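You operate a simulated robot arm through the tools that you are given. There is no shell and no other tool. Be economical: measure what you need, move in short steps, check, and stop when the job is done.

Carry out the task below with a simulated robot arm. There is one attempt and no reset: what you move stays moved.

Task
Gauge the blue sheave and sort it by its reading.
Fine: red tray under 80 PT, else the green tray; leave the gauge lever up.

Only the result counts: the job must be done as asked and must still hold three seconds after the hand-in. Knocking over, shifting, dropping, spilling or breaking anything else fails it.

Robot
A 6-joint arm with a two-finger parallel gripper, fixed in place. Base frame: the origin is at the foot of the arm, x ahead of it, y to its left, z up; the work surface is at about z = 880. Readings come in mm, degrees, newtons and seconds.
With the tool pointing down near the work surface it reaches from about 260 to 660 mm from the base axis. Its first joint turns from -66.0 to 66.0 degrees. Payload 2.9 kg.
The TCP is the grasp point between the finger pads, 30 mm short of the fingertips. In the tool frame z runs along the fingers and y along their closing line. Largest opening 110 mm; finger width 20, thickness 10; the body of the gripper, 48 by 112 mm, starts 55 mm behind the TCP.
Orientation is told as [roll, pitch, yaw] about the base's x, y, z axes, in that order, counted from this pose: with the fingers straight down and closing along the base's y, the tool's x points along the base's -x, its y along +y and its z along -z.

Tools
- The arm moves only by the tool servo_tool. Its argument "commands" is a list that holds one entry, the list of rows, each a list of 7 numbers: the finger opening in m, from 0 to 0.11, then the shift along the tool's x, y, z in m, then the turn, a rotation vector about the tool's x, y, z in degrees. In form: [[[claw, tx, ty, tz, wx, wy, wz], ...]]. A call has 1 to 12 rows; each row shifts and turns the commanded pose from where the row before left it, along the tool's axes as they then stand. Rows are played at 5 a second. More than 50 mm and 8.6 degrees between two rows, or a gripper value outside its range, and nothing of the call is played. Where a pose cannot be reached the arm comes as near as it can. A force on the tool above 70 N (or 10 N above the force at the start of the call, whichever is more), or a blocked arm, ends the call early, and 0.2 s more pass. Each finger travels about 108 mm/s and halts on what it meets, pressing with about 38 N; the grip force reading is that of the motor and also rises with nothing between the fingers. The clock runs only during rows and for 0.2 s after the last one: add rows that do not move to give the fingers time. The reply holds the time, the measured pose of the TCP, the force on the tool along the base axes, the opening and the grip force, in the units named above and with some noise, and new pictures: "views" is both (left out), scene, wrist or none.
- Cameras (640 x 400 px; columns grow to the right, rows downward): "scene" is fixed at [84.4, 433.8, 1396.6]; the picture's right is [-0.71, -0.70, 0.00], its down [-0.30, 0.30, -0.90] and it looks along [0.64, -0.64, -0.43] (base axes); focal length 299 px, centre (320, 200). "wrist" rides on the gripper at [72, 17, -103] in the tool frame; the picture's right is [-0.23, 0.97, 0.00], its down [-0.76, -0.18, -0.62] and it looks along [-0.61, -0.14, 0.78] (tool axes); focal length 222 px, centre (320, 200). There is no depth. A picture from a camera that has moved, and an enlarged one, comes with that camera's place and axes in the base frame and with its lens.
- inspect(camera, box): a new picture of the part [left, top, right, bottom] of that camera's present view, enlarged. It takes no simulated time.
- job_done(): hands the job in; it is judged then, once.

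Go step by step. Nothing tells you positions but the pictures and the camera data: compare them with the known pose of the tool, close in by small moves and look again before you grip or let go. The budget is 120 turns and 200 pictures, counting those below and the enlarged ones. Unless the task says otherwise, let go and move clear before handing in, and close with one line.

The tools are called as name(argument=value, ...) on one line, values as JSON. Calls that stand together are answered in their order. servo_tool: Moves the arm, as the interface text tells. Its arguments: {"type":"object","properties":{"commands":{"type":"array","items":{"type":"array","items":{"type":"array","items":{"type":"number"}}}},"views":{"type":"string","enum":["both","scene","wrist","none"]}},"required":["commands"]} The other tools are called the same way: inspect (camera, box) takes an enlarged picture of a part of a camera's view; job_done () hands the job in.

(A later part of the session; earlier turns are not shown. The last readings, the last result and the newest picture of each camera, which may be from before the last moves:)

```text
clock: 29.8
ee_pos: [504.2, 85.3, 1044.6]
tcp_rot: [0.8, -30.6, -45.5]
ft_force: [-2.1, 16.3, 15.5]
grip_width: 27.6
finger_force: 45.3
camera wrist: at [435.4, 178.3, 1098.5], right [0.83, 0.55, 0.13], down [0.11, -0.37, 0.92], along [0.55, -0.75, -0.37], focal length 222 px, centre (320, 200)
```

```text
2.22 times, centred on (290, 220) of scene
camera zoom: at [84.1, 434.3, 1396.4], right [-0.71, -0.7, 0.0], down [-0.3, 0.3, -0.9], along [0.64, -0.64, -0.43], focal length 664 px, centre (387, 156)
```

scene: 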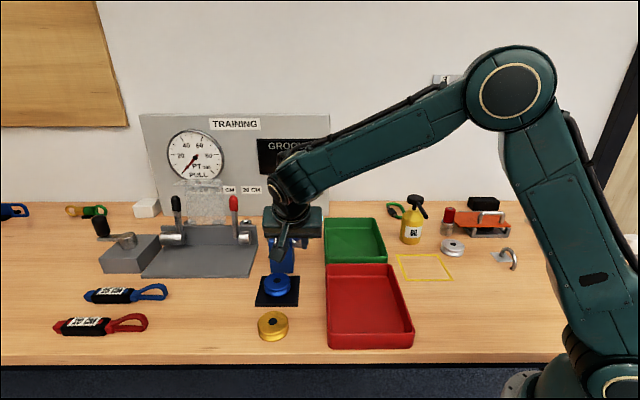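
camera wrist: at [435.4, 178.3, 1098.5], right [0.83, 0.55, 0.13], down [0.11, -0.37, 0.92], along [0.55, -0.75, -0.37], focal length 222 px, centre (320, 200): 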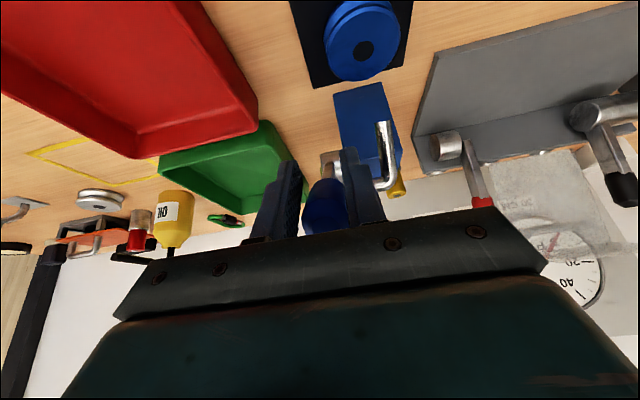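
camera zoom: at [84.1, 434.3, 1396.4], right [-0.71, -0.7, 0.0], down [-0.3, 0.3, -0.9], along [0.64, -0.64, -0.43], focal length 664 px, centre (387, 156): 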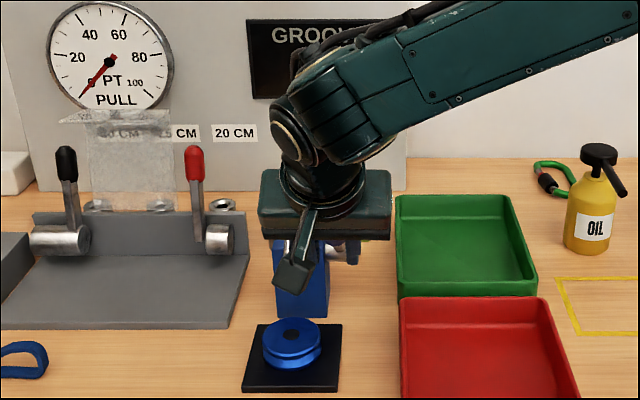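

The knob slid a bit toward the palm, so the true arc radius is about 138 mm with the pivot near z 955. I'll continue with the corrected arc.

servo_tool(commands=[[[0.015, 0.0115, 0, 0.0037, 0, 0, 0], [0.015, 0.0114, 0, 0.0038, 0, 0, 0], [0.015, 0.0106, 0, 0.0056, 0, 0, 0], [0.015, 0.0106, 0, 0.0057, 0, 0, 0], [0.015, 0, 0, 0, 0, 0, 0]]], views="both")

inspect(camera="wrist", box=[220, 80, 440, 250])

```text
clock: 31.0
ee_pos: [483.5, 103.5, 1005.6]
tcp_rot: [0.5, -30.4, -45.4]
ft_force: [0.1, 0.4, -0.4]
grip_width: 14.9
finger_force: 0.0
camera wrist: at [415.9, 197.4, 1059.1], right [0.83, 0.55, 0.12], down [0.11, -0.37, 0.92], along [0.55, -0.75, -0.37], focal length 222 px, centre (320, 200)
```

scene: 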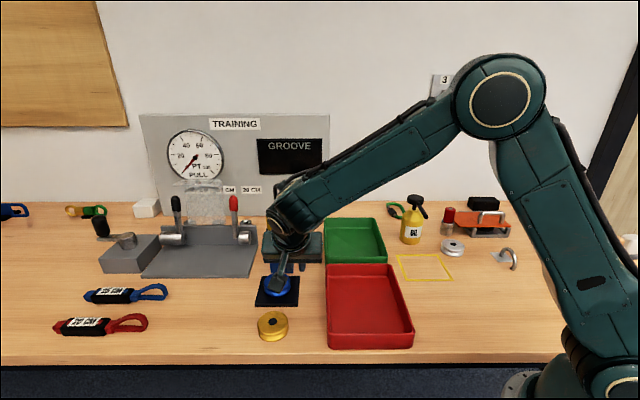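
wrist: 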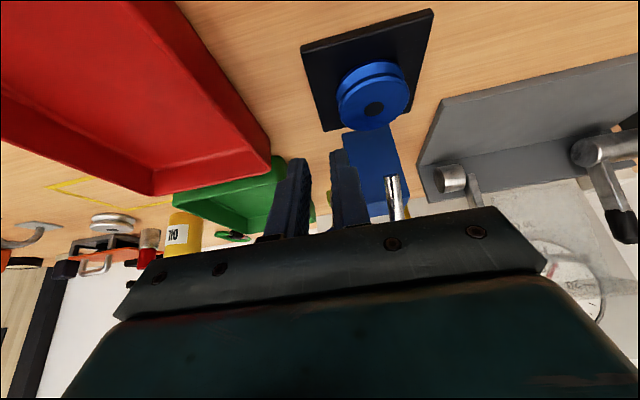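

```text
2.35 times, centred on (330, 165) of wrist
camera zoom: at [415.9, 197.4, 1059.1], right [0.83, 0.55, 0.12], down [0.11, -0.37, 0.92], along [0.55, -0.75, -0.37], focal length 523 px, centre (296, 282)
```

zoom: 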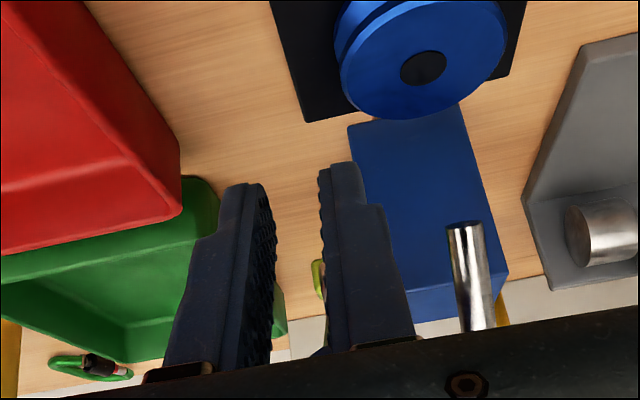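

The knob slipped out, and the lever stays at about 43° by friction. I'll back off, bring the tool upright with fingers closed, and press the knob down from above.

servo_tool(commands=[[[0.0, 0.0217, 0, -0.0125, 0, 0, 0], [0.0, 0.0217, 0, -0.0125, 0, 0, 0], [0.0, -0.0217, 0, -0.0375, 0, 0, 0], [0.0, -0.0217, 0, -0.0375, 0, 0, 0], [0.0, -0.0217, 0, -0.0375, 0, 0, 0], [0.0, 0, 0, 0, 0, 7.6, 0], [0.0, 0, 0, 0, 0, 7.6, 0], [0.0, 0, 0, 0, 0, 7.6, 0], [0.0, 0, 0, 0, 0, 7.6, 0], [0.0, 0, 0, 0, 0, 0, 0]]])

inspect(camera="wrist", box=[220, 30, 440, 250])

inspect(camera="scene", box=[200, 150, 360, 330])

```text
clock: 33.2
ee_pos: [448.8, 139.9, 1135.8]
tcp_rot: [0.5, -0.1, -45.2]
ft_force: [-1.3, -0.3, -0.6]
grip_width: 0.0
finger_force: 37.7
camera wrist: at [409.2, 203.2, 1239.8], right [0.85, 0.53, 0.01], down [0.41, -0.67, 0.62], along [0.33, -0.53, -0.78], focal length 222 px, centre (320, 200)
```

scene: 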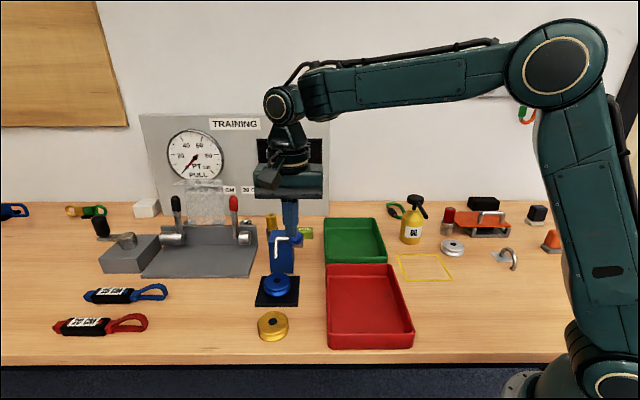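
wrist: 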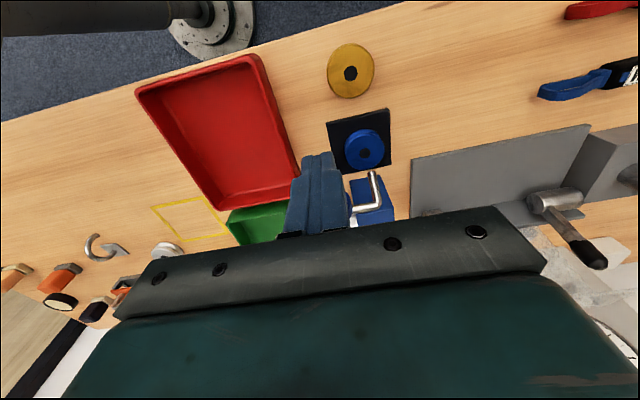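

```text
1.82 times, centred on (330, 140) of wrist
camera zoom: at [409.2, 203.2, 1239.8], right [0.85, 0.53, 0.01], down [0.41, -0.67, 0.62], along [0.33, -0.53, -0.78], focal length 404 px, centre (302, 309)
```

zoom: 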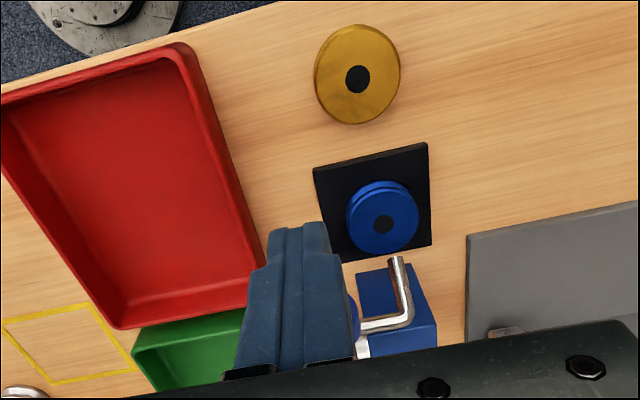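

```text
2.22 times, centred on (280, 240) of scene
camera zoom: at [84.4, 433.8, 1396.6], right [-0.71, -0.7, 0.0], down [-0.3, 0.3, -0.9], along [0.64, -0.64, -0.43], focal length 664 px, centre (409, 111)
```

zoom: 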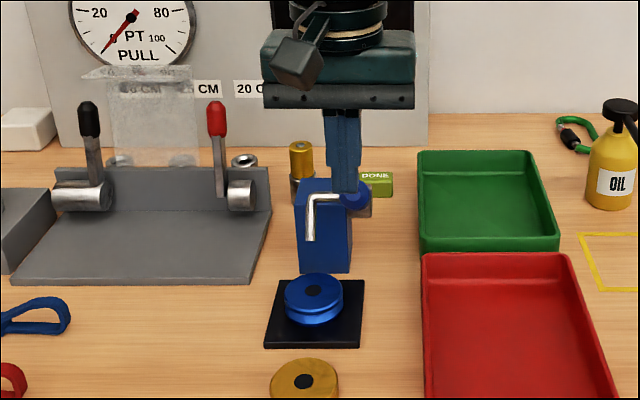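

The lever is at about 45°. I'll position the closed fingertips just above the knob.

servo_tool(commands=[[[0.0, -0.041, 0.0017, 0, 0, 0, 0], [0.0, -0.041, 0, 0, 0, 0, 0], [0.0, 0, 0, 0.022, 0, 0, 0], [0.0, 0, 0, 0, 0, 0, 0]]])

inspect(camera="scene", box=[230, 150, 350, 270])

inspect(camera="wrist", box=[220, 80, 420, 250])

```text
clock: 34.2
ee_pos: [507.8, 83.0, 1114.6]
tcp_rot: [0.5, -0.2, -45.1]
ft_force: [-0.4, -0.3, -0.8]
grip_width: 0.2
finger_force: 37.6
camera wrist: at [468.5, 146.9, 1217.7], right [0.85, 0.53, 0.01], down [0.41, -0.67, 0.62], along [0.33, -0.53, -0.78], focal length 222 px, centre (320, 200)
```

scene: 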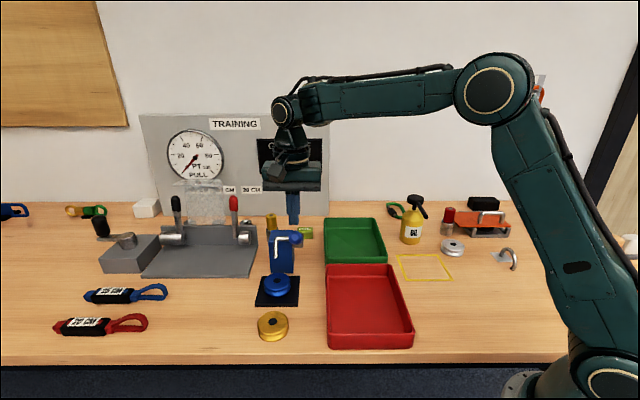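
wrist: 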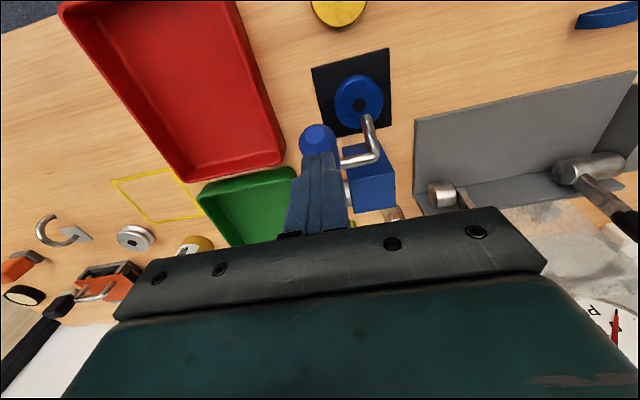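

```text
3.33 times, centred on (290, 210) of scene
camera zoom: at [84.4, 433.8, 1396.6], right [-0.71, -0.7, 0.0], down [-0.3, 0.3, -0.9], along [0.64, -0.64, -0.43], focal length 996 px, centre (420, 167)
```

zoom: 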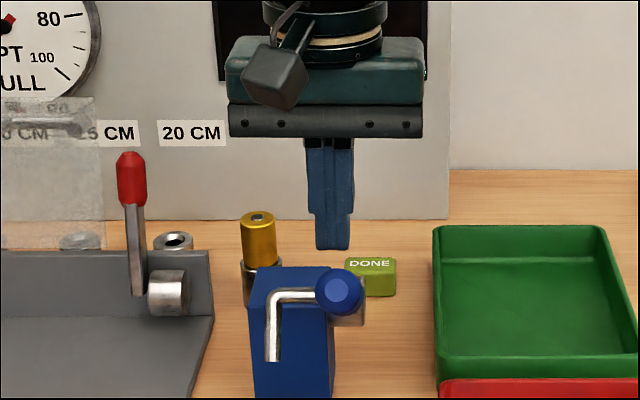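

```text
2.35 times, centred on (320, 165) of wrist
camera zoom: at [468.5, 146.9, 1217.7], right [0.85, 0.53, 0.01], down [0.41, -0.67, 0.62], along [0.33, -0.53, -0.78], focal length 523 px, centre (320, 282)
```

zoom: 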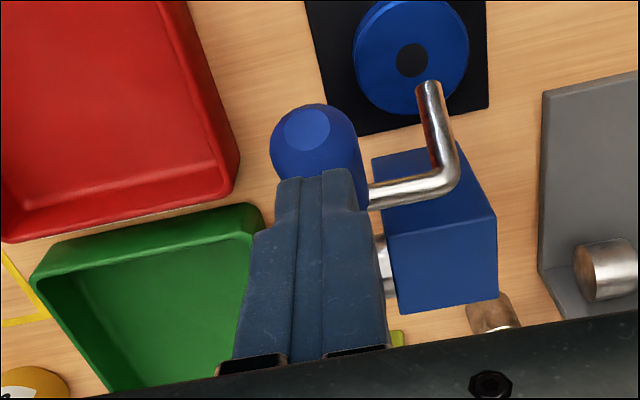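

I can see the knob end-on at about (500, 90, 1058). I'll move slightly back and press down gently while following the arc.

servo_tool(commands=[[[0.0, -0.012, 0, 0, 0, 0, 0], [0.0, 0, 0, 0.015, 0, 0, 0], [0.0, 0, 0, 0.01, 0, 0, 0], [0.0, 0.006, 0, 0.008, 0, 0, 0], [0.0, 0.006, 0, 0.008, 0, 0, 0], [0.0, 0, 0, 0, 0, 0, 0]]])

inspect(camera="scene", box=[230, 150, 350, 270])

```text
clock: 35.6
ee_pos: [507.8, 82.6, 1072.4]
tcp_rot: [0.5, -0.2, -45.0]
ft_force: [0.7, 0.8, -0.2]
grip_width: 0.0
finger_force: 37.1
camera wrist: at [468.1, 146.0, 1177.2], right [0.85, 0.53, 0.01], down [0.41, -0.67, 0.62], along [0.33, -0.53, -0.78], focal length 222 px, centre (320, 200)
```

scene: 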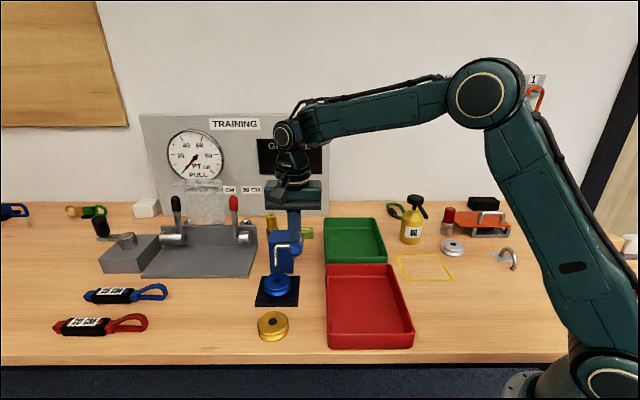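
wrist: 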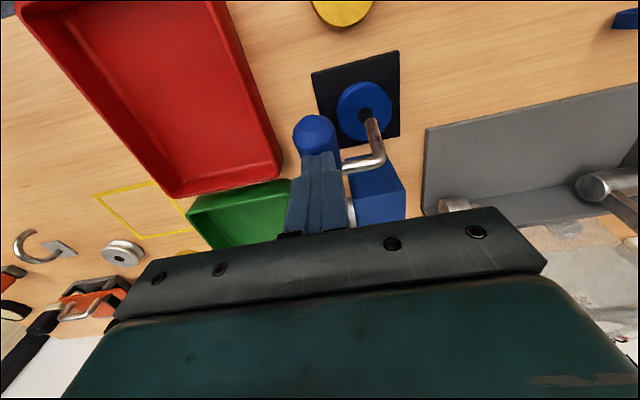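

```text
3.33 times, centred on (290, 210) of scene
camera zoom: at [84.4, 433.8, 1396.6], right [-0.71, -0.7, 0.0], down [-0.3, 0.3, -0.9], along [0.64, -0.64, -0.43], focal length 996 px, centre (420, 167)
```

zoom: 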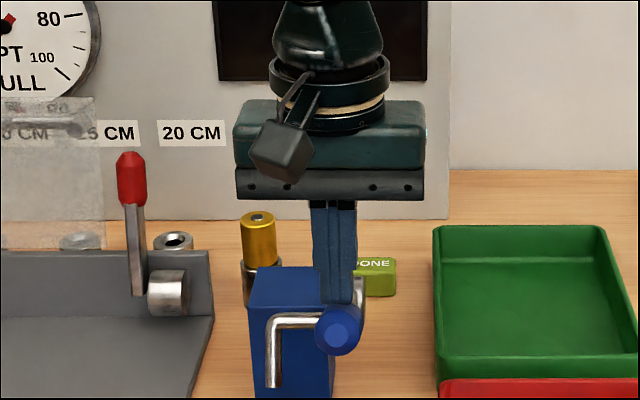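

Pressing works. Continuing the arc.

servo_tool(commands=[[[0.0, 0.006, 0, 0.009, 0, 0, 0], [0.0, 0.005, 0, 0.009, 0, 0, 0], [0.0, 0.004, 0, 0.01, 0, 0, 0], [0.0, 0.0035, 0, 0.01, 0, 0, 0], [0.0, 0, 0, 0, 0, 0, 0]]])

inspect(camera="scene", box=[230, 130, 350, 310])

```text
clock: 36.8
ee_pos: [495.8, 96.2, 1035.4]
tcp_rot: [0.4, -0.3, -45.2]
ft_force: [0.9, 0.1, -1.1]
grip_width: 0.0
finger_force: 37.4
camera wrist: at [455.3, 159.7, 1139.2], right [0.85, 0.53, 0.01], down [0.41, -0.67, 0.62], along [0.33, -0.53, -0.78], focal length 222 px, centre (320, 200)
```

scene: 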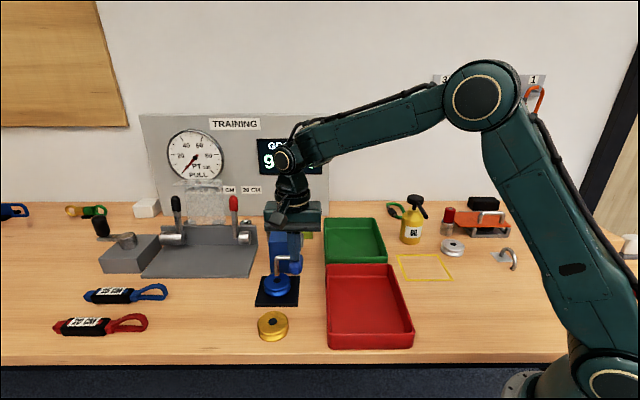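
wrist: 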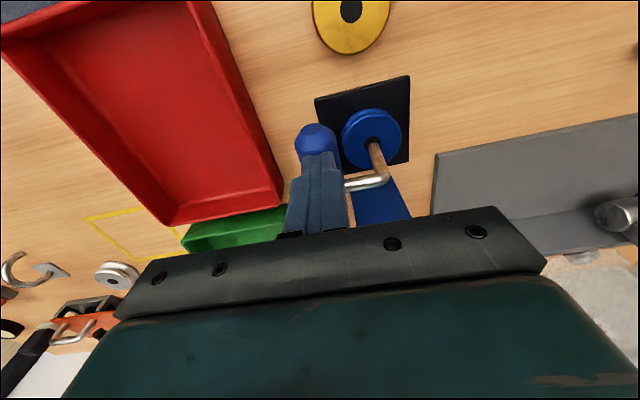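

```text
2.22 times, centred on (290, 220) of scene
camera zoom: at [84.4, 433.8, 1396.6], right [-0.71, -0.7, 0.0], down [-0.3, 0.3, -0.9], along [0.64, -0.64, -0.43], focal length 664 px, centre (387, 156)
```

zoom: 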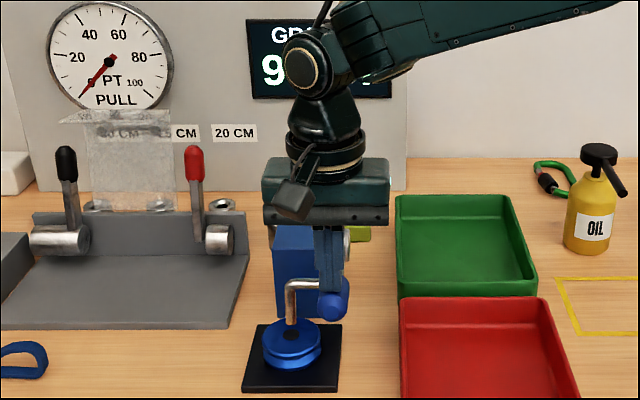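

The display is now lit but partly hidden by the arm. I'll retract to read it.

servo_tool(commands=[[[0.0, 0.001, 0, 0.003, 0, 0, 0], [0.0, 0, 0, 0, 0, 0, 0], [0.0, 0, 0, -0.03, 0, 0, 0], [0.0, 0.03, 0, -0.03, 0, 0, 0], [0.0, 0.048, 0, 0, 0, 0, 0], [0.0, 0.048, 0, 0, 0, 0, 0], [0.0, 0.0, 0, 0, 0, 0, 0]]])

inspect(camera="scene", box=[230, 130, 350, 310])

```text
clock: 38.4
ee_pos: [406.2, 185.3, 1092.7]
tcp_rot: [0.5, -0.2, -45.0]
ft_force: [-1.1, 0.1, 0.2]
grip_width: 0.1
finger_force: 37.3
camera wrist: at [367.2, 247.7, 1197.0], right [0.85, 0.53, 0.01], down [0.41, -0.67, 0.62], along [0.33, -0.53, -0.78], focal length 222 px, centre (320, 200)
```

scene: 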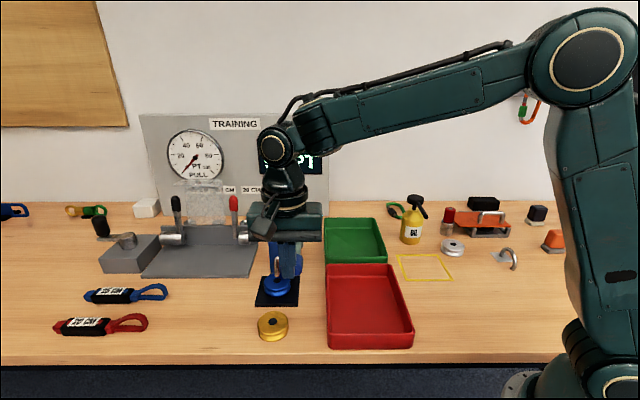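
wrist: 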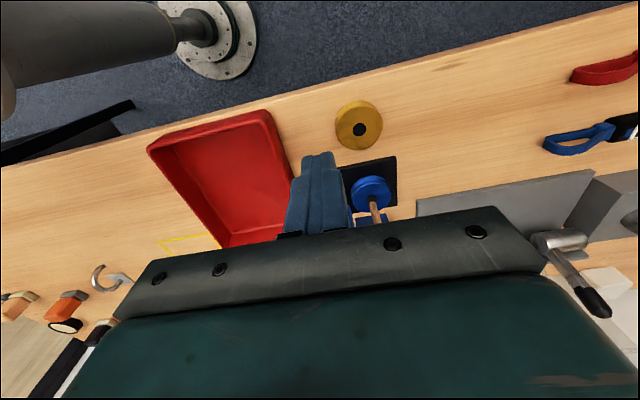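

```text
2.22 times, centred on (290, 220) of scene
camera zoom: at [84.4, 433.8, 1396.6], right [-0.71, -0.7, 0.0], down [-0.3, 0.3, -0.9], along [0.64, -0.64, -0.43], focal length 664 px, centre (387, 156)
```

zoom: 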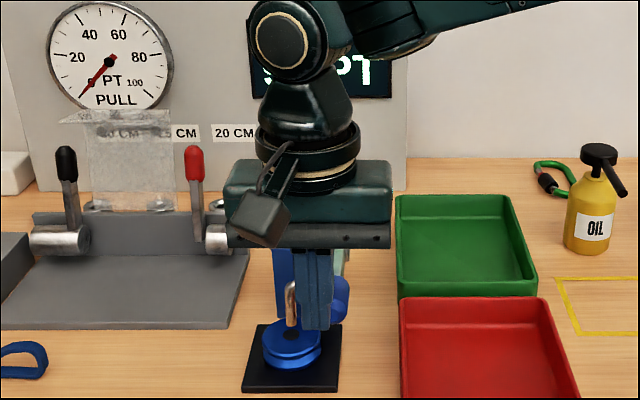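

The arm still covers the display, so I'll move sideways.

servo_tool(commands=[[[0.0, 0, -0.045, 0, 0, 0, 0], [0.0, 0, -0.045, 0, 0, 0, 0], [0.0, 0, -0.03, 0, 0, 0, 0], [0.0, 0.0, 0, 0, 0, 0, 0]]])

inspect(camera="scene", box=[230, 130, 350, 310])

```text
clock: 39.4
ee_pos: [319.4, 102.0, 1089.9]
tcp_rot: [0.5, -0.2, -45.1]
ft_force: [0.0, -0.3, 0.4]
grip_width: 0.1
finger_force: 37.6
camera wrist: at [280.6, 165.7, 1194.5], right [0.85, 0.53, 0.01], down [0.41, -0.67, 0.62], along [0.33, -0.53, -0.78], focal length 222 px, centre (320, 200)
```

scene: 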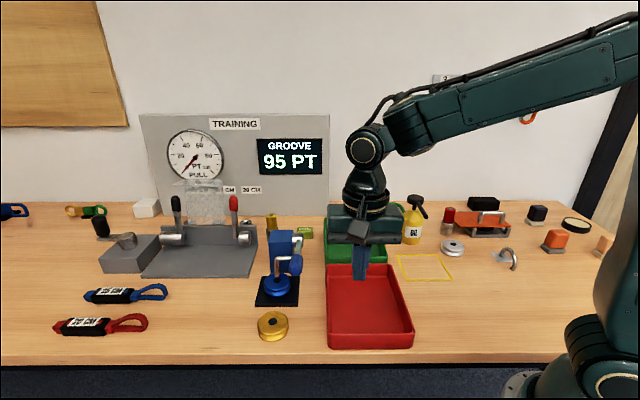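
wrist: 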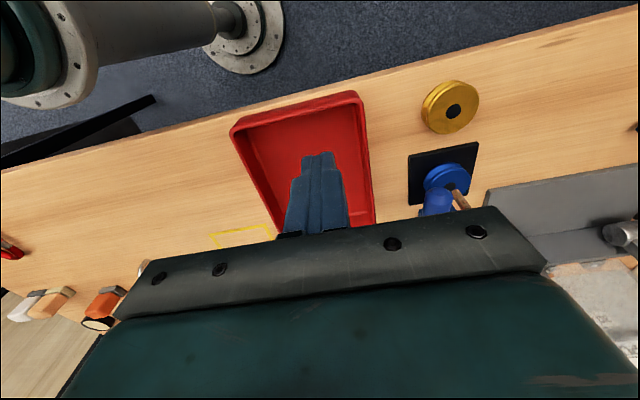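

```text
2.22 times, centred on (290, 220) of scene
camera zoom: at [84.4, 433.8, 1396.6], right [-0.71, -0.7, 0.0], down [-0.3, 0.3, -0.9], along [0.64, -0.64, -0.43], focal length 664 px, centre (387, 156)
```

zoom: 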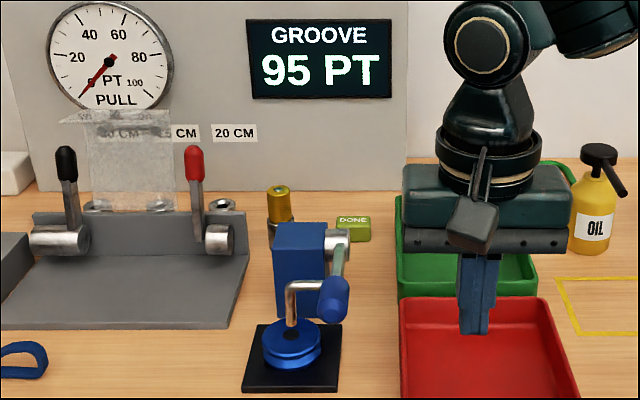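

The reading is 95 PT, which is not under 80, so it goes in the green tray. Next I'll raise the lever, grasping the knob (about (499, 92, 985)) from above.

servo_tool(commands=[[[0.07, 0, 0.04, 0, 0, 0, 0], [0.07, 0, 0.04, 0, 0, 0, 0], [0.07, 0, 0.0405, 0, 0, 0, 0], [0.07, -0.045, 0, 0, 0, 0, 0], [0.07, -0.045, 0, 0, 0, 0, 0], [0.07, -0.0437, 0, 0, 0, 0, 0], [0.07, 0, 0, 0.03, 0, 0, 0], [0.07, 0, 0, 0, 0, 0, 0]]])

inspect(camera="wrist", box=[220, 80, 420, 250])

inspect(camera="scene", box=[230, 130, 350, 310])

```text
clock: 41.2
ee_pos: [502.7, 90.8, 1062.6]
tcp_rot: [0.5, -0.2, -45.1]
ft_force: [-0.6, 0.2, -0.1]
grip_width: 70.0
finger_force: 0.1
camera wrist: at [463.0, 154.5, 1166.0], right [0.85, 0.53, 0.01], down [0.41, -0.67, 0.62], along [0.33, -0.53, -0.78], focal length 222 px, centre (320, 200)
```

scene: 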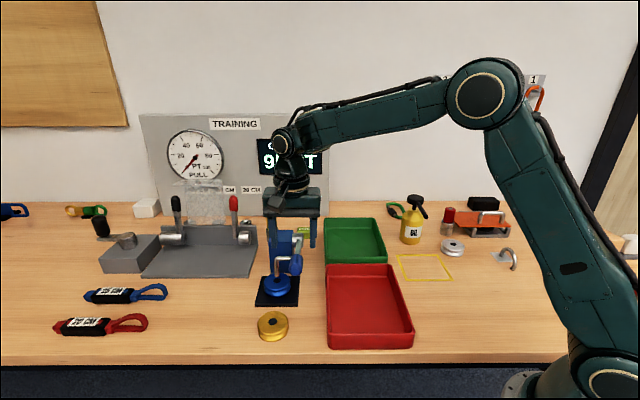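
wrist: 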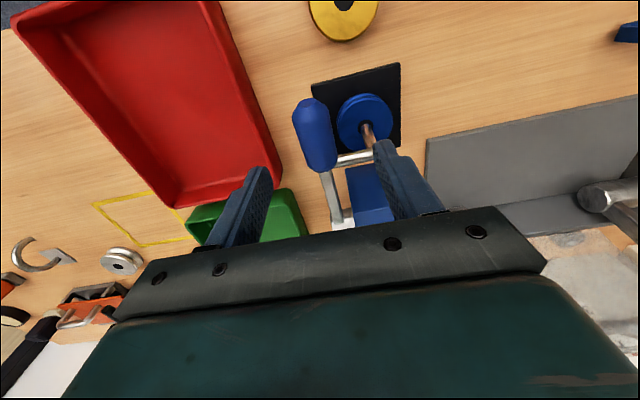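

```text
2.35 times, centred on (320, 165) of wrist
camera zoom: at [463.0, 154.5, 1166.0], right [0.85, 0.53, 0.01], down [0.41, -0.67, 0.62], along [0.33, -0.53, -0.78], focal length 523 px, centre (320, 282)
```

zoom: 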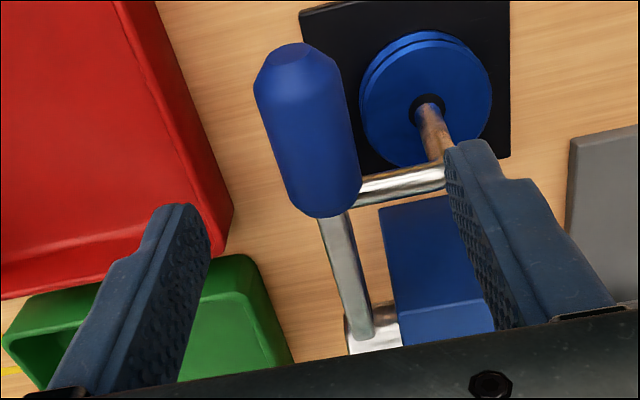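

```text
2.22 times, centred on (290, 220) of scene
camera zoom: at [84.4, 433.8, 1396.6], right [-0.71, -0.7, 0.0], down [-0.3, 0.3, -0.9], along [0.64, -0.64, -0.43], focal length 664 px, centre (387, 156)
```

zoom: 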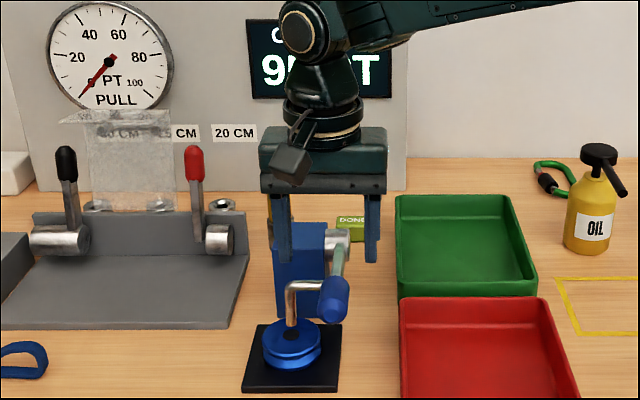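

servo_tool(commands=[[[0.07, 0.002, -0.002, 0.03, 0, 0, 0], [0.07, 0, 0, 0.03, 0, 0, 0], [0.07, 0, 0, 0.008, 0, 0, 0], [0.07, 0, 0, 0, 0, 0, 0]]])

inspect(camera="wrist", box=[220, 80, 420, 250])

inspect(camera="scene", box=[230, 130, 350, 310])

```text
clock: 42.2
ee_pos: [497.0, 91.4, 994.5]
tcp_rot: [0.5, -0.2, -45.1]
ft_force: [0.5, 0.0, 0.6]
grip_width: 70.1
finger_force: 0.1
camera wrist: at [458.6, 154.4, 1097.9], right [0.85, 0.53, 0.01], down [0.41, -0.67, 0.62], along [0.33, -0.53, -0.78], focal length 222 px, centre (320, 200)
```

scene: 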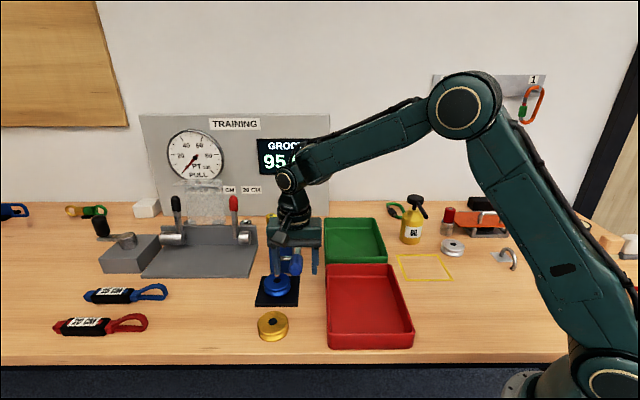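
wrist: 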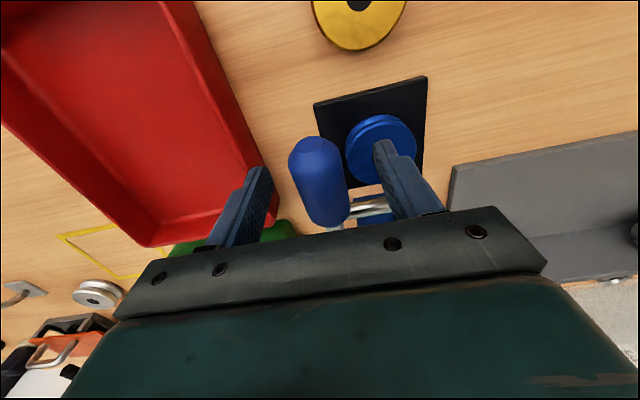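

```text
2.35 times, centred on (320, 165) of wrist
camera zoom: at [458.6, 154.4, 1097.9], right [0.85, 0.53, 0.01], down [0.41, -0.67, 0.62], along [0.33, -0.53, -0.78], focal length 523 px, centre (320, 282)
```

zoom: 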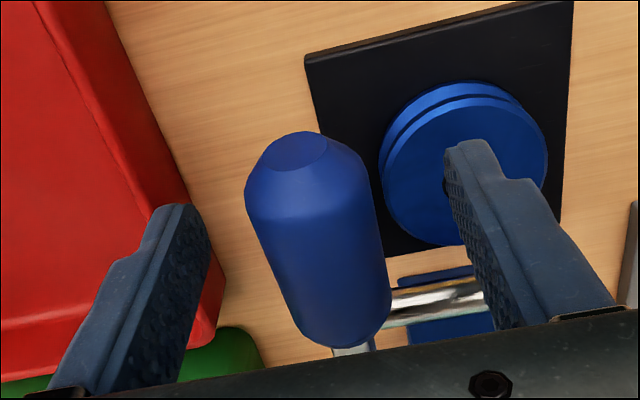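

```text
2.22 times, centred on (290, 220) of scene
camera zoom: at [84.4, 433.8, 1396.6], right [-0.71, -0.7, 0.0], down [-0.3, 0.3, -0.9], along [0.64, -0.64, -0.43], focal length 664 px, centre (387, 156)
```

zoom: 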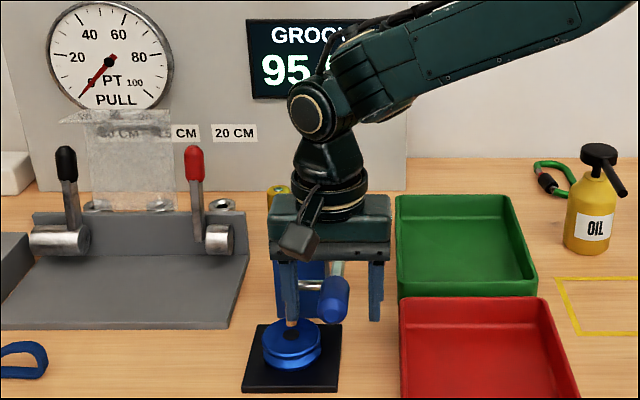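

servo_tool(commands=[[[0.015, 0, 0, 0, 0, 0, 0], [0.015, 0, 0, 0, 0, 0, 0], [0.015, 0, 0, 0, 0, 0, 0], [0.015, 0, 0, 0, 0, 0, 0]]], views="wrist")

```text
clock: 43.2
ee_pos: [498.1, 92.0, 993.4]
tcp_rot: [0.4, -0.2, -45.1]
ft_force: [0.9, 0.5, -1.9]
grip_width: 29.1
finger_force: 44.6
camera wrist: at [458.7, 154.5, 1098.1], right [0.85, 0.53, 0.01], down [0.41, -0.67, 0.62], along [0.33, -0.53, -0.78], focal length 222 px, centre (320, 200)
```

wrist: 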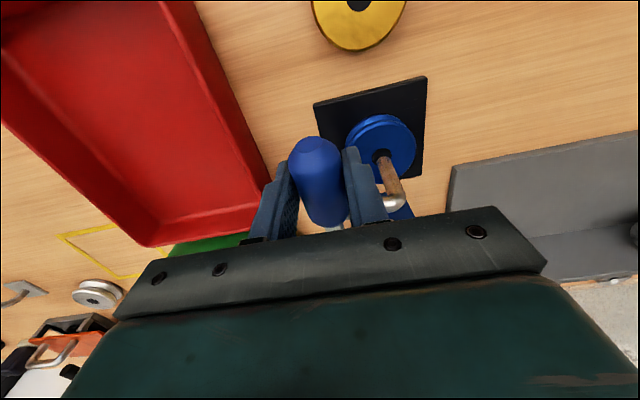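

I have a firm hold on the knob. I'll raise it along the arc (pivot near z 980, radius about 113).

servo_tool(commands=[[[0.015, -0.001, 0, -0.0098, 0, 0, 0], [0.015, -0.0017, 0, -0.0097, 0, 0, 0], [0.015, -0.0027, 0, -0.0095, 0, 0, 0], [0.015, -0.0034, 0, -0.0092, 0, 0, 0], [0.015, 0, 0, 0, 0, 0, 0]]], views="wrist")

inspect(camera="scene", box=[230, 130, 350, 310])

```text
clock: 44.4
ee_pos: [504.1, 84.7, 1031.6]
tcp_rot: [0.5, -0.2, -45.2]
ft_force: [8.7, 6.6, -12.0]
grip_width: 29.4
finger_force: 45.5
camera wrist: at [465.1, 148.3, 1135.8], right [0.85, 0.53, 0.01], down [0.41, -0.67, 0.62], along [0.33, -0.53, -0.78], focal length 222 px, centre (320, 200)
```

wrist: 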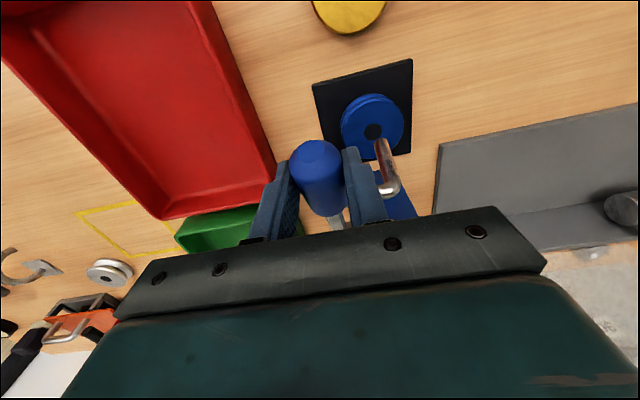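

```text
2.22 times, centred on (290, 220) of scene
camera zoom: at [84.9, 434.0, 1396.5], right [-0.71, -0.7, 0.0], down [-0.3, 0.3, -0.9], along [0.63, -0.64, -0.43], focal length 664 px, centre (387, 156)
```

zoom: 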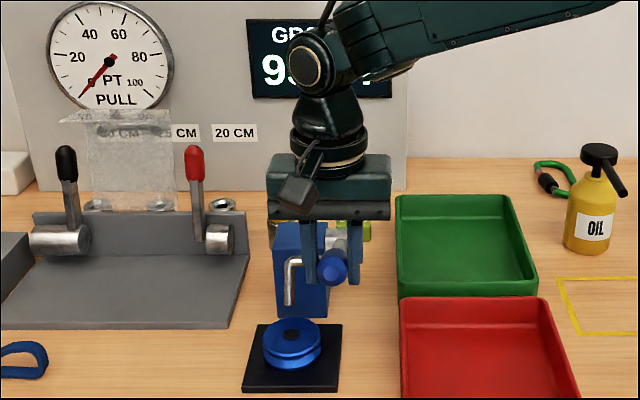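

servo_tool(commands=[[[0.015, -0.0042, 0, -0.0089, 0, 0, 0], [0.015, -0.005, 0, -0.0085, 0, 0, 0], [0.015, -0.0057, 0, -0.008, 0, 0, 0], [0.015, -0.0064, 0, -0.0075, 0, 0, 0], [0.015, 0, 0, 0, 0, 0, 0]]], views="wrist")

inspect(camera="scene", box=[230, 130, 350, 310])

```text
clock: 45.6
ee_pos: [518.3, 72.9, 1064.7]
tcp_rot: [0.4, -0.1, -45.0]
ft_force: [-9.8, 15.2, 0.3]
grip_width: 29.2
finger_force: 44.6
camera wrist: at [478.5, 134.6, 1168.9], right [0.85, 0.53, 0.01], down [0.41, -0.67, 0.62], along [0.33, -0.53, -0.78], focal length 222 px, centre (320, 200)
```

wrist: 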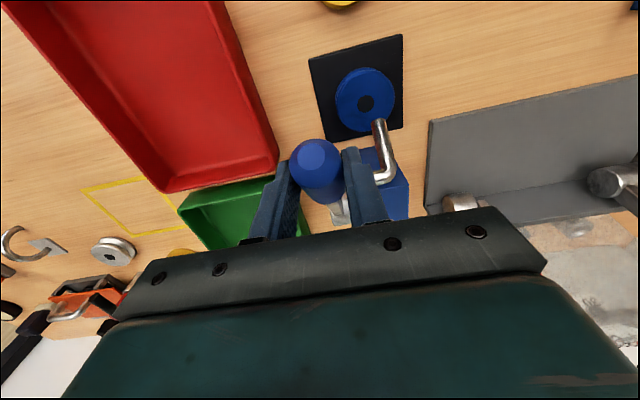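

```text
2.22 times, centred on (290, 220) of scene
camera zoom: at [84.1, 434.3, 1396.4], right [-0.71, -0.7, 0.0], down [-0.3, 0.3, -0.9], along [0.64, -0.64, -0.43], focal length 664 px, centre (387, 156)
```

zoom: 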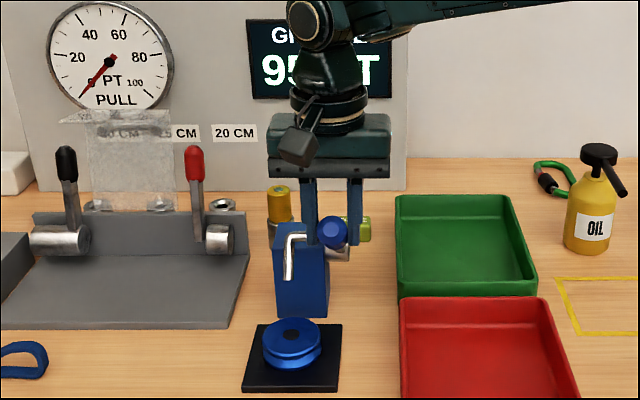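

Still following. Continuing toward upright.

servo_tool(commands=[[[0.015, -0.0071, 0, -0.0069, 0, 0, 0], [0.015, -0.0075, 0, -0.0063, 0, 0, 0], [0.015, -0.0082, 0, -0.0055, 0, 0, 0], [0.015, -0.0086, 0, -0.0049, 0, 0, 0], [0.015, 0, 0, 0, 0, 0, 0]]], views="wrist")

inspect(camera="scene", box=[230, 130, 350, 310])

```text
clock: 46.8
ee_pos: [541.0, 48.2, 1088.7]
tcp_rot: [0.6, -0.3, -45.1]
ft_force: [-7.4, 16.0, 8.9]
grip_width: 29.3
finger_force: 45.3
camera wrist: at [501.2, 111.7, 1193.3], right [0.85, 0.53, 0.01], down [0.41, -0.67, 0.62], along [0.34, -0.53, -0.78], focal length 222 px, centre (320, 200)
```

wrist: 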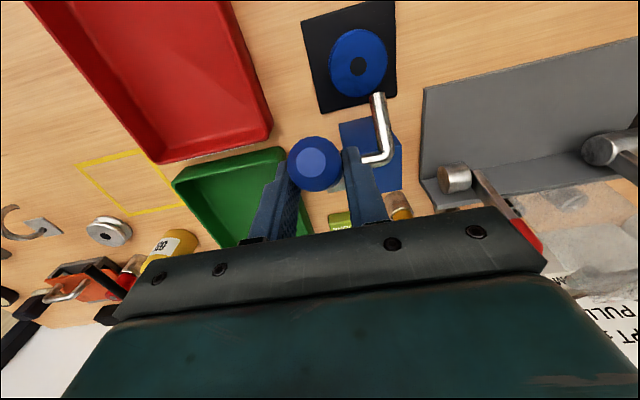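

```text
2.22 times, centred on (290, 220) of scene
camera zoom: at [84.1, 434.3, 1396.4], right [-0.71, -0.7, 0.0], down [-0.3, 0.3, -0.9], along [0.64, -0.64, -0.43], focal length 664 px, centre (387, 156)
```

zoom: 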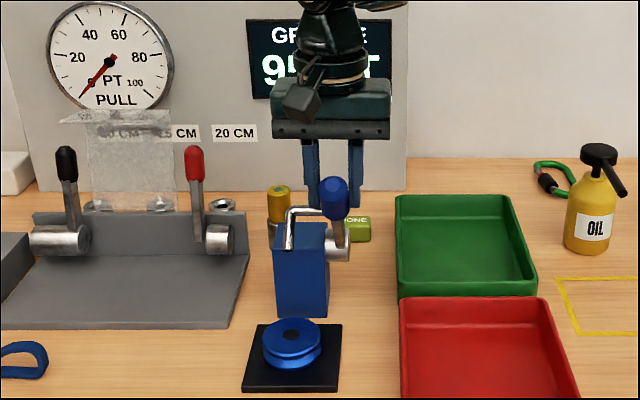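

servo_tool(commands=[[[0.015, -0.009, 0, -0.004, 0, 0, 0], [0.015, -0.0092, 0, -0.0034, 0, 0, 0], [0.015, -0.0096, 0, -0.0025, 0, 0, 0], [0.015, -0.0097, 0, -0.0016, 0, 0, 0], [0.015, 0, 0, 0, 0, 0, 0]]], views="wrist")

inspect(camera="scene", box=[230, 130, 350, 310])

```text
clock: 48.0
ee_pos: [568.0, 22.0, 1102.7]
tcp_rot: [0.6, -0.3, -45.1]
ft_force: [-4.9, 13.5, 15.1]
grip_width: 29.5
finger_force: 44.7
camera wrist: at [527.3, 85.4, 1205.8], right [0.85, 0.53, 0.01], down [0.4, -0.67, 0.63], along [0.34, -0.53, -0.78], focal length 222 px, centre (320, 200)
```

wrist: 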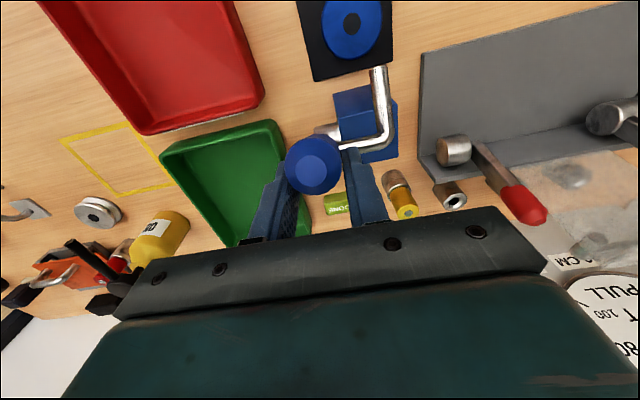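

```text
2.22 times, centred on (290, 220) of scene
camera zoom: at [84.0, 434.2, 1396.4], right [-0.71, -0.7, 0.0], down [-0.3, 0.3, -0.9], along [0.64, -0.64, -0.43], focal length 664 px, centre (387, 156)
```

zoom: 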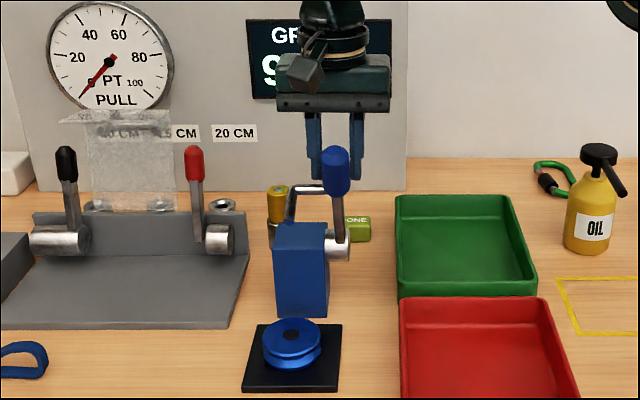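

servo_tool(commands=[[[0.015, -0.0098, 0, 0, 0, 0, 0], [0.015, -0.0098, 0, 0, 0, 0, 0], [0.015, 0, 0, 0, 0, 0, 0]]], views="wrist")

inspect(camera="scene", box=[230, 130, 350, 310])

```text
clock: 48.8
ee_pos: [581.7, 6.3, 1099.3]
tcp_rot: [0.5, -0.3, -45.3]
ft_force: [4.7, -0.8, 8.1]
grip_width: 28.6
finger_force: 45.0
camera wrist: at [542.7, 70.1, 1203.9], right [0.85, 0.52, 0.01], down [0.4, -0.67, 0.62], along [0.33, -0.53, -0.78], focal length 222 px, centre (320, 200)
```

wrist: 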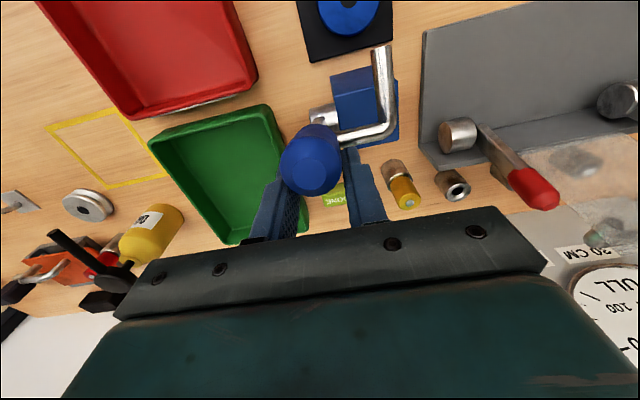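

```text
2.22 times, centred on (290, 220) of scene
camera zoom: at [84.4, 433.8, 1396.6], right [-0.71, -0.7, 0.0], down [-0.3, 0.3, -0.9], along [0.64, -0.64, -0.43], focal length 664 px, centre (387, 156)
```

zoom: 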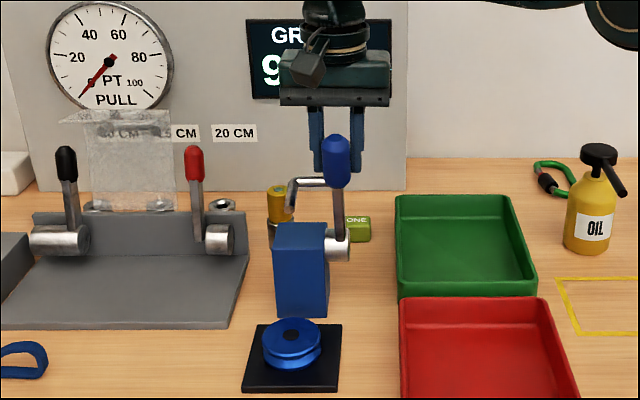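

The lever is almost back to its starting pose. I'll open slightly, rise clear, and compare.

servo_tool(commands=[[[0.045, 0, 0, 0, 0, 0, 0], [0.045, 0, 0, -0.001, 0, 0, 0], [0.045, 0, 0, -0.03, 0, 0, 0], [0.045, 0, 0, -0.04, 0, 0, 0], [0.0, 0.04, 0, -0.01, 0, 0, 0], [0.0, 0.04, 0, 0, 0, 0, 0], [0.0, 0.03, 0, 0, 0, 0, 0], [0.0, 0, 0, 0, 0, 0, 0]]], views="wrist")

inspect(camera="scene", box=[200, 170, 350, 350])

```text
clock: 50.6
ee_pos: [501.6, 86.2, 1181.8]
tcp_rot: [0.5, -0.1, -45.1]
ft_force: [-0.5, -0.4, 0.2]
grip_width: 0.0
finger_force: 37.9
camera wrist: at [461.8, 149.0, 1285.7], right [0.85, 0.53, 0.01], down [0.41, -0.67, 0.62], along [0.34, -0.53, -0.78], focal length 222 px, centre (320, 200)
```

wrist: 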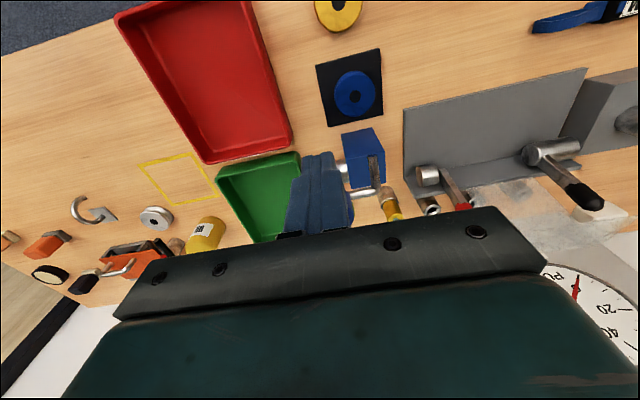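

```text
2.22 times, centred on (275, 260) of scene
camera zoom: at [84.3, 433.8, 1396.6], right [-0.71, -0.7, 0.0], down [-0.3, 0.3, -0.9], along [0.64, -0.64, -0.43], focal length 664 px, centre (420, 67)
```

zoom: 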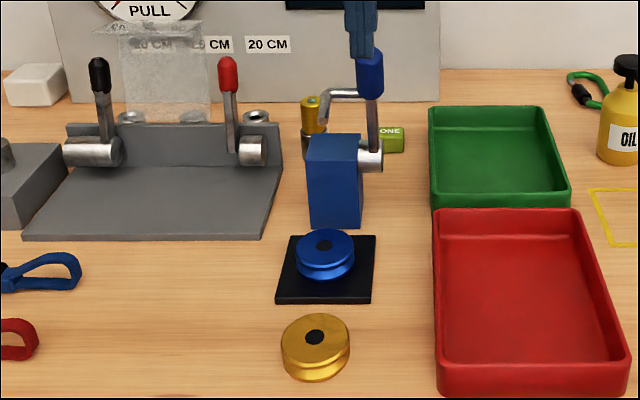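

The lever leans a few degrees more forward than at the start. I'll nudge the knob back from the front with closed fingers.

servo_tool(commands=[[[0.0, 0, 0.002, 0.037, 0, 0, 0], [0.0, 0, 0, 0.037, 0, 0, 0], [0.0, -0.03, 0, 0, 0, 0, 0], [0.0, -0.03, 0, 0, 0, 0, 0], [0.0, -0.007, 0, 0, 0, 0, 0], [0.0, 0, 0, 0, 0, 0, 0]]], views="wrist")

servo_tool(commands=[[[0.0, -0.004, 0, 0, 0, 0, 0], [0.0, -0.004, 0, 0, 0, 0, 0], [0.0, 0, 0, 0, 0, 0, 0]]], views="none")

inspect(camera="scene", box=[200, 170, 350, 350])

```text
clock: 52.0
ee_pos: [579.5, 44.9, 1132.9]
tcp_rot: [0.6, -0.2, -45.1]
ft_force: [-0.5, -0.3, 0.4]
grip_width: 0.0
finger_force: 37.7
out of reach, approached as far as the arm can: row 1, 2
camera wrist: at [540.2, 107.6, 1237.2], right [0.85, 0.53, 0.01], down [0.41, -0.67, 0.62], along [0.33, -0.53, -0.78], focal length 222 px, centre (320, 200)
```

wrist: 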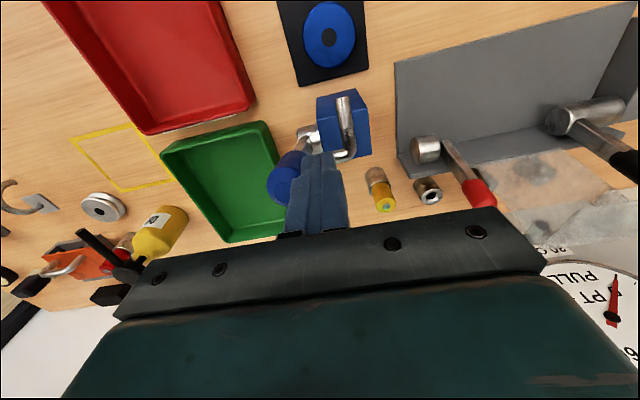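

```text
clock: 52.8
ee_pos: [585.4, 39.3, 1133.3]
tcp_rot: [0.5, -0.2, -45.1]
ft_force: [0.3, 0.4, 0.2]
grip_width: 0.0
finger_force: 38.1
```

```text
2.22 times, centred on (275, 260) of scene
camera zoom: at [84.4, 433.8, 1396.6], right [-0.71, -0.7, 0.0], down [-0.3, 0.3, -0.9], along [0.64, -0.64, -0.43], focal length 664 px, centre (420, 67)
```

zoom: 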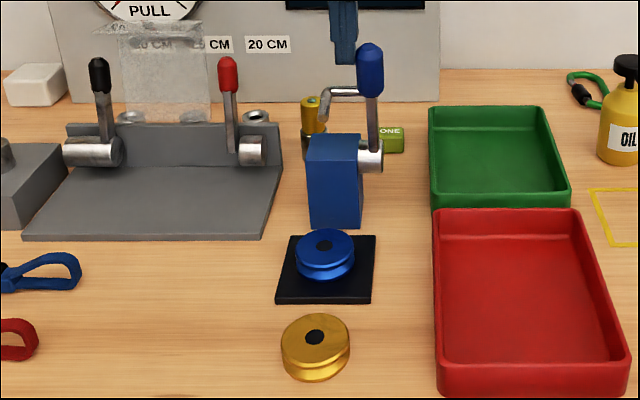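

The arm drifted sideways because a pose was out of reach, but it touched nothing. I'll back off forward, realign laterally with the knob, and lower.

servo_tool(commands=[[[0.0, 0.025, 0, 0, 0, 0, 0], [0.0, 0.025, 0, 0, 0, 0, 0], [0.0, 0, -0.023, 0, 0, 0, 0], [0.0, 0, 0, 0.025, 0, 0, 0], [0.0, 0, 0, 0, 0, 0, 0]]], views="wrist")

inspect(camera="scene", box=[200, 170, 350, 350])

```text
clock: 54.0
ee_pos: [547.5, 58.9, 1119.8]
tcp_rot: [0.4, -0.2, -45.1]
ft_force: [0.0, 0.2, 0.5]
grip_width: 0.1
finger_force: 37.2
out of reach, approached as far as the arm can: row 3, 4
camera wrist: at [508.4, 121.7, 1224.1], right [0.85, 0.53, 0.01], down [0.41, -0.67, 0.62], along [0.33, -0.53, -0.78], focal length 222 px, centre (320, 200)
```

wrist: 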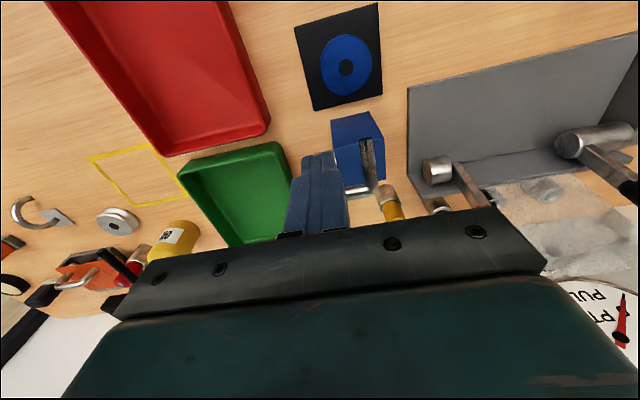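

```text
2.22 times, centred on (275, 260) of scene
camera zoom: at [84.4, 433.8, 1396.6], right [-0.71, -0.7, 0.0], down [-0.3, 0.3, -0.9], along [0.64, -0.64, -0.43], focal length 664 px, centre (420, 67)
```

zoom: 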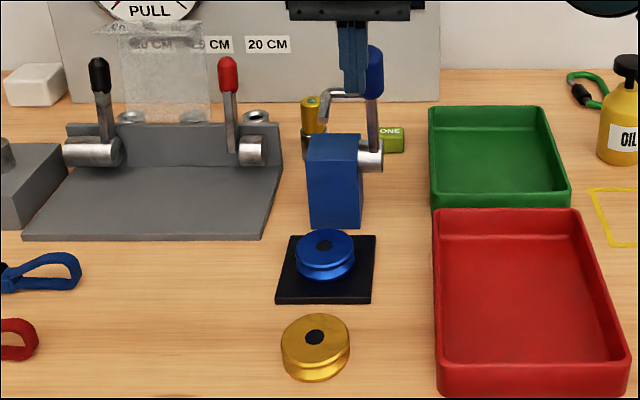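

servo_tool(commands=[[[0.0, 0.005, 0, 0.006, 0, 0, 0], [0.0, 0, -0.01, 0, 0, 0, 0], [0.0, 0, 0, 0, 0, 0, 0]]], views="none")

```text
clock: 54.8
ee_pos: [546.9, 56.9, 1121.1]
tcp_rot: [0.4, -0.1, -45.2]
ft_force: [0.9, 0.4, -0.1]
grip_width: 0.1
finger_force: 37.9
out of reach, approached as far as the arm can: row 1, 2
```

servo_tool(commands=[[[0.0, 0, 0, 0.01, 0, 0, 0], [0.0, 0, 0, 0.01, 0, 0, 0], [0.0, 0, 0, 0, 0, 0, 0]]], views="none")

```text
clock: 55.6
ee_pos: [555.4, 58.0, 1109.0]
tcp_rot: [0.4, -0.1, -45.1]
ft_force: [-0.1, 0.6, 0.6]
grip_width: 0.0
finger_force: 37.3
out of reach, approached as far as the arm can: row 1, 2
```

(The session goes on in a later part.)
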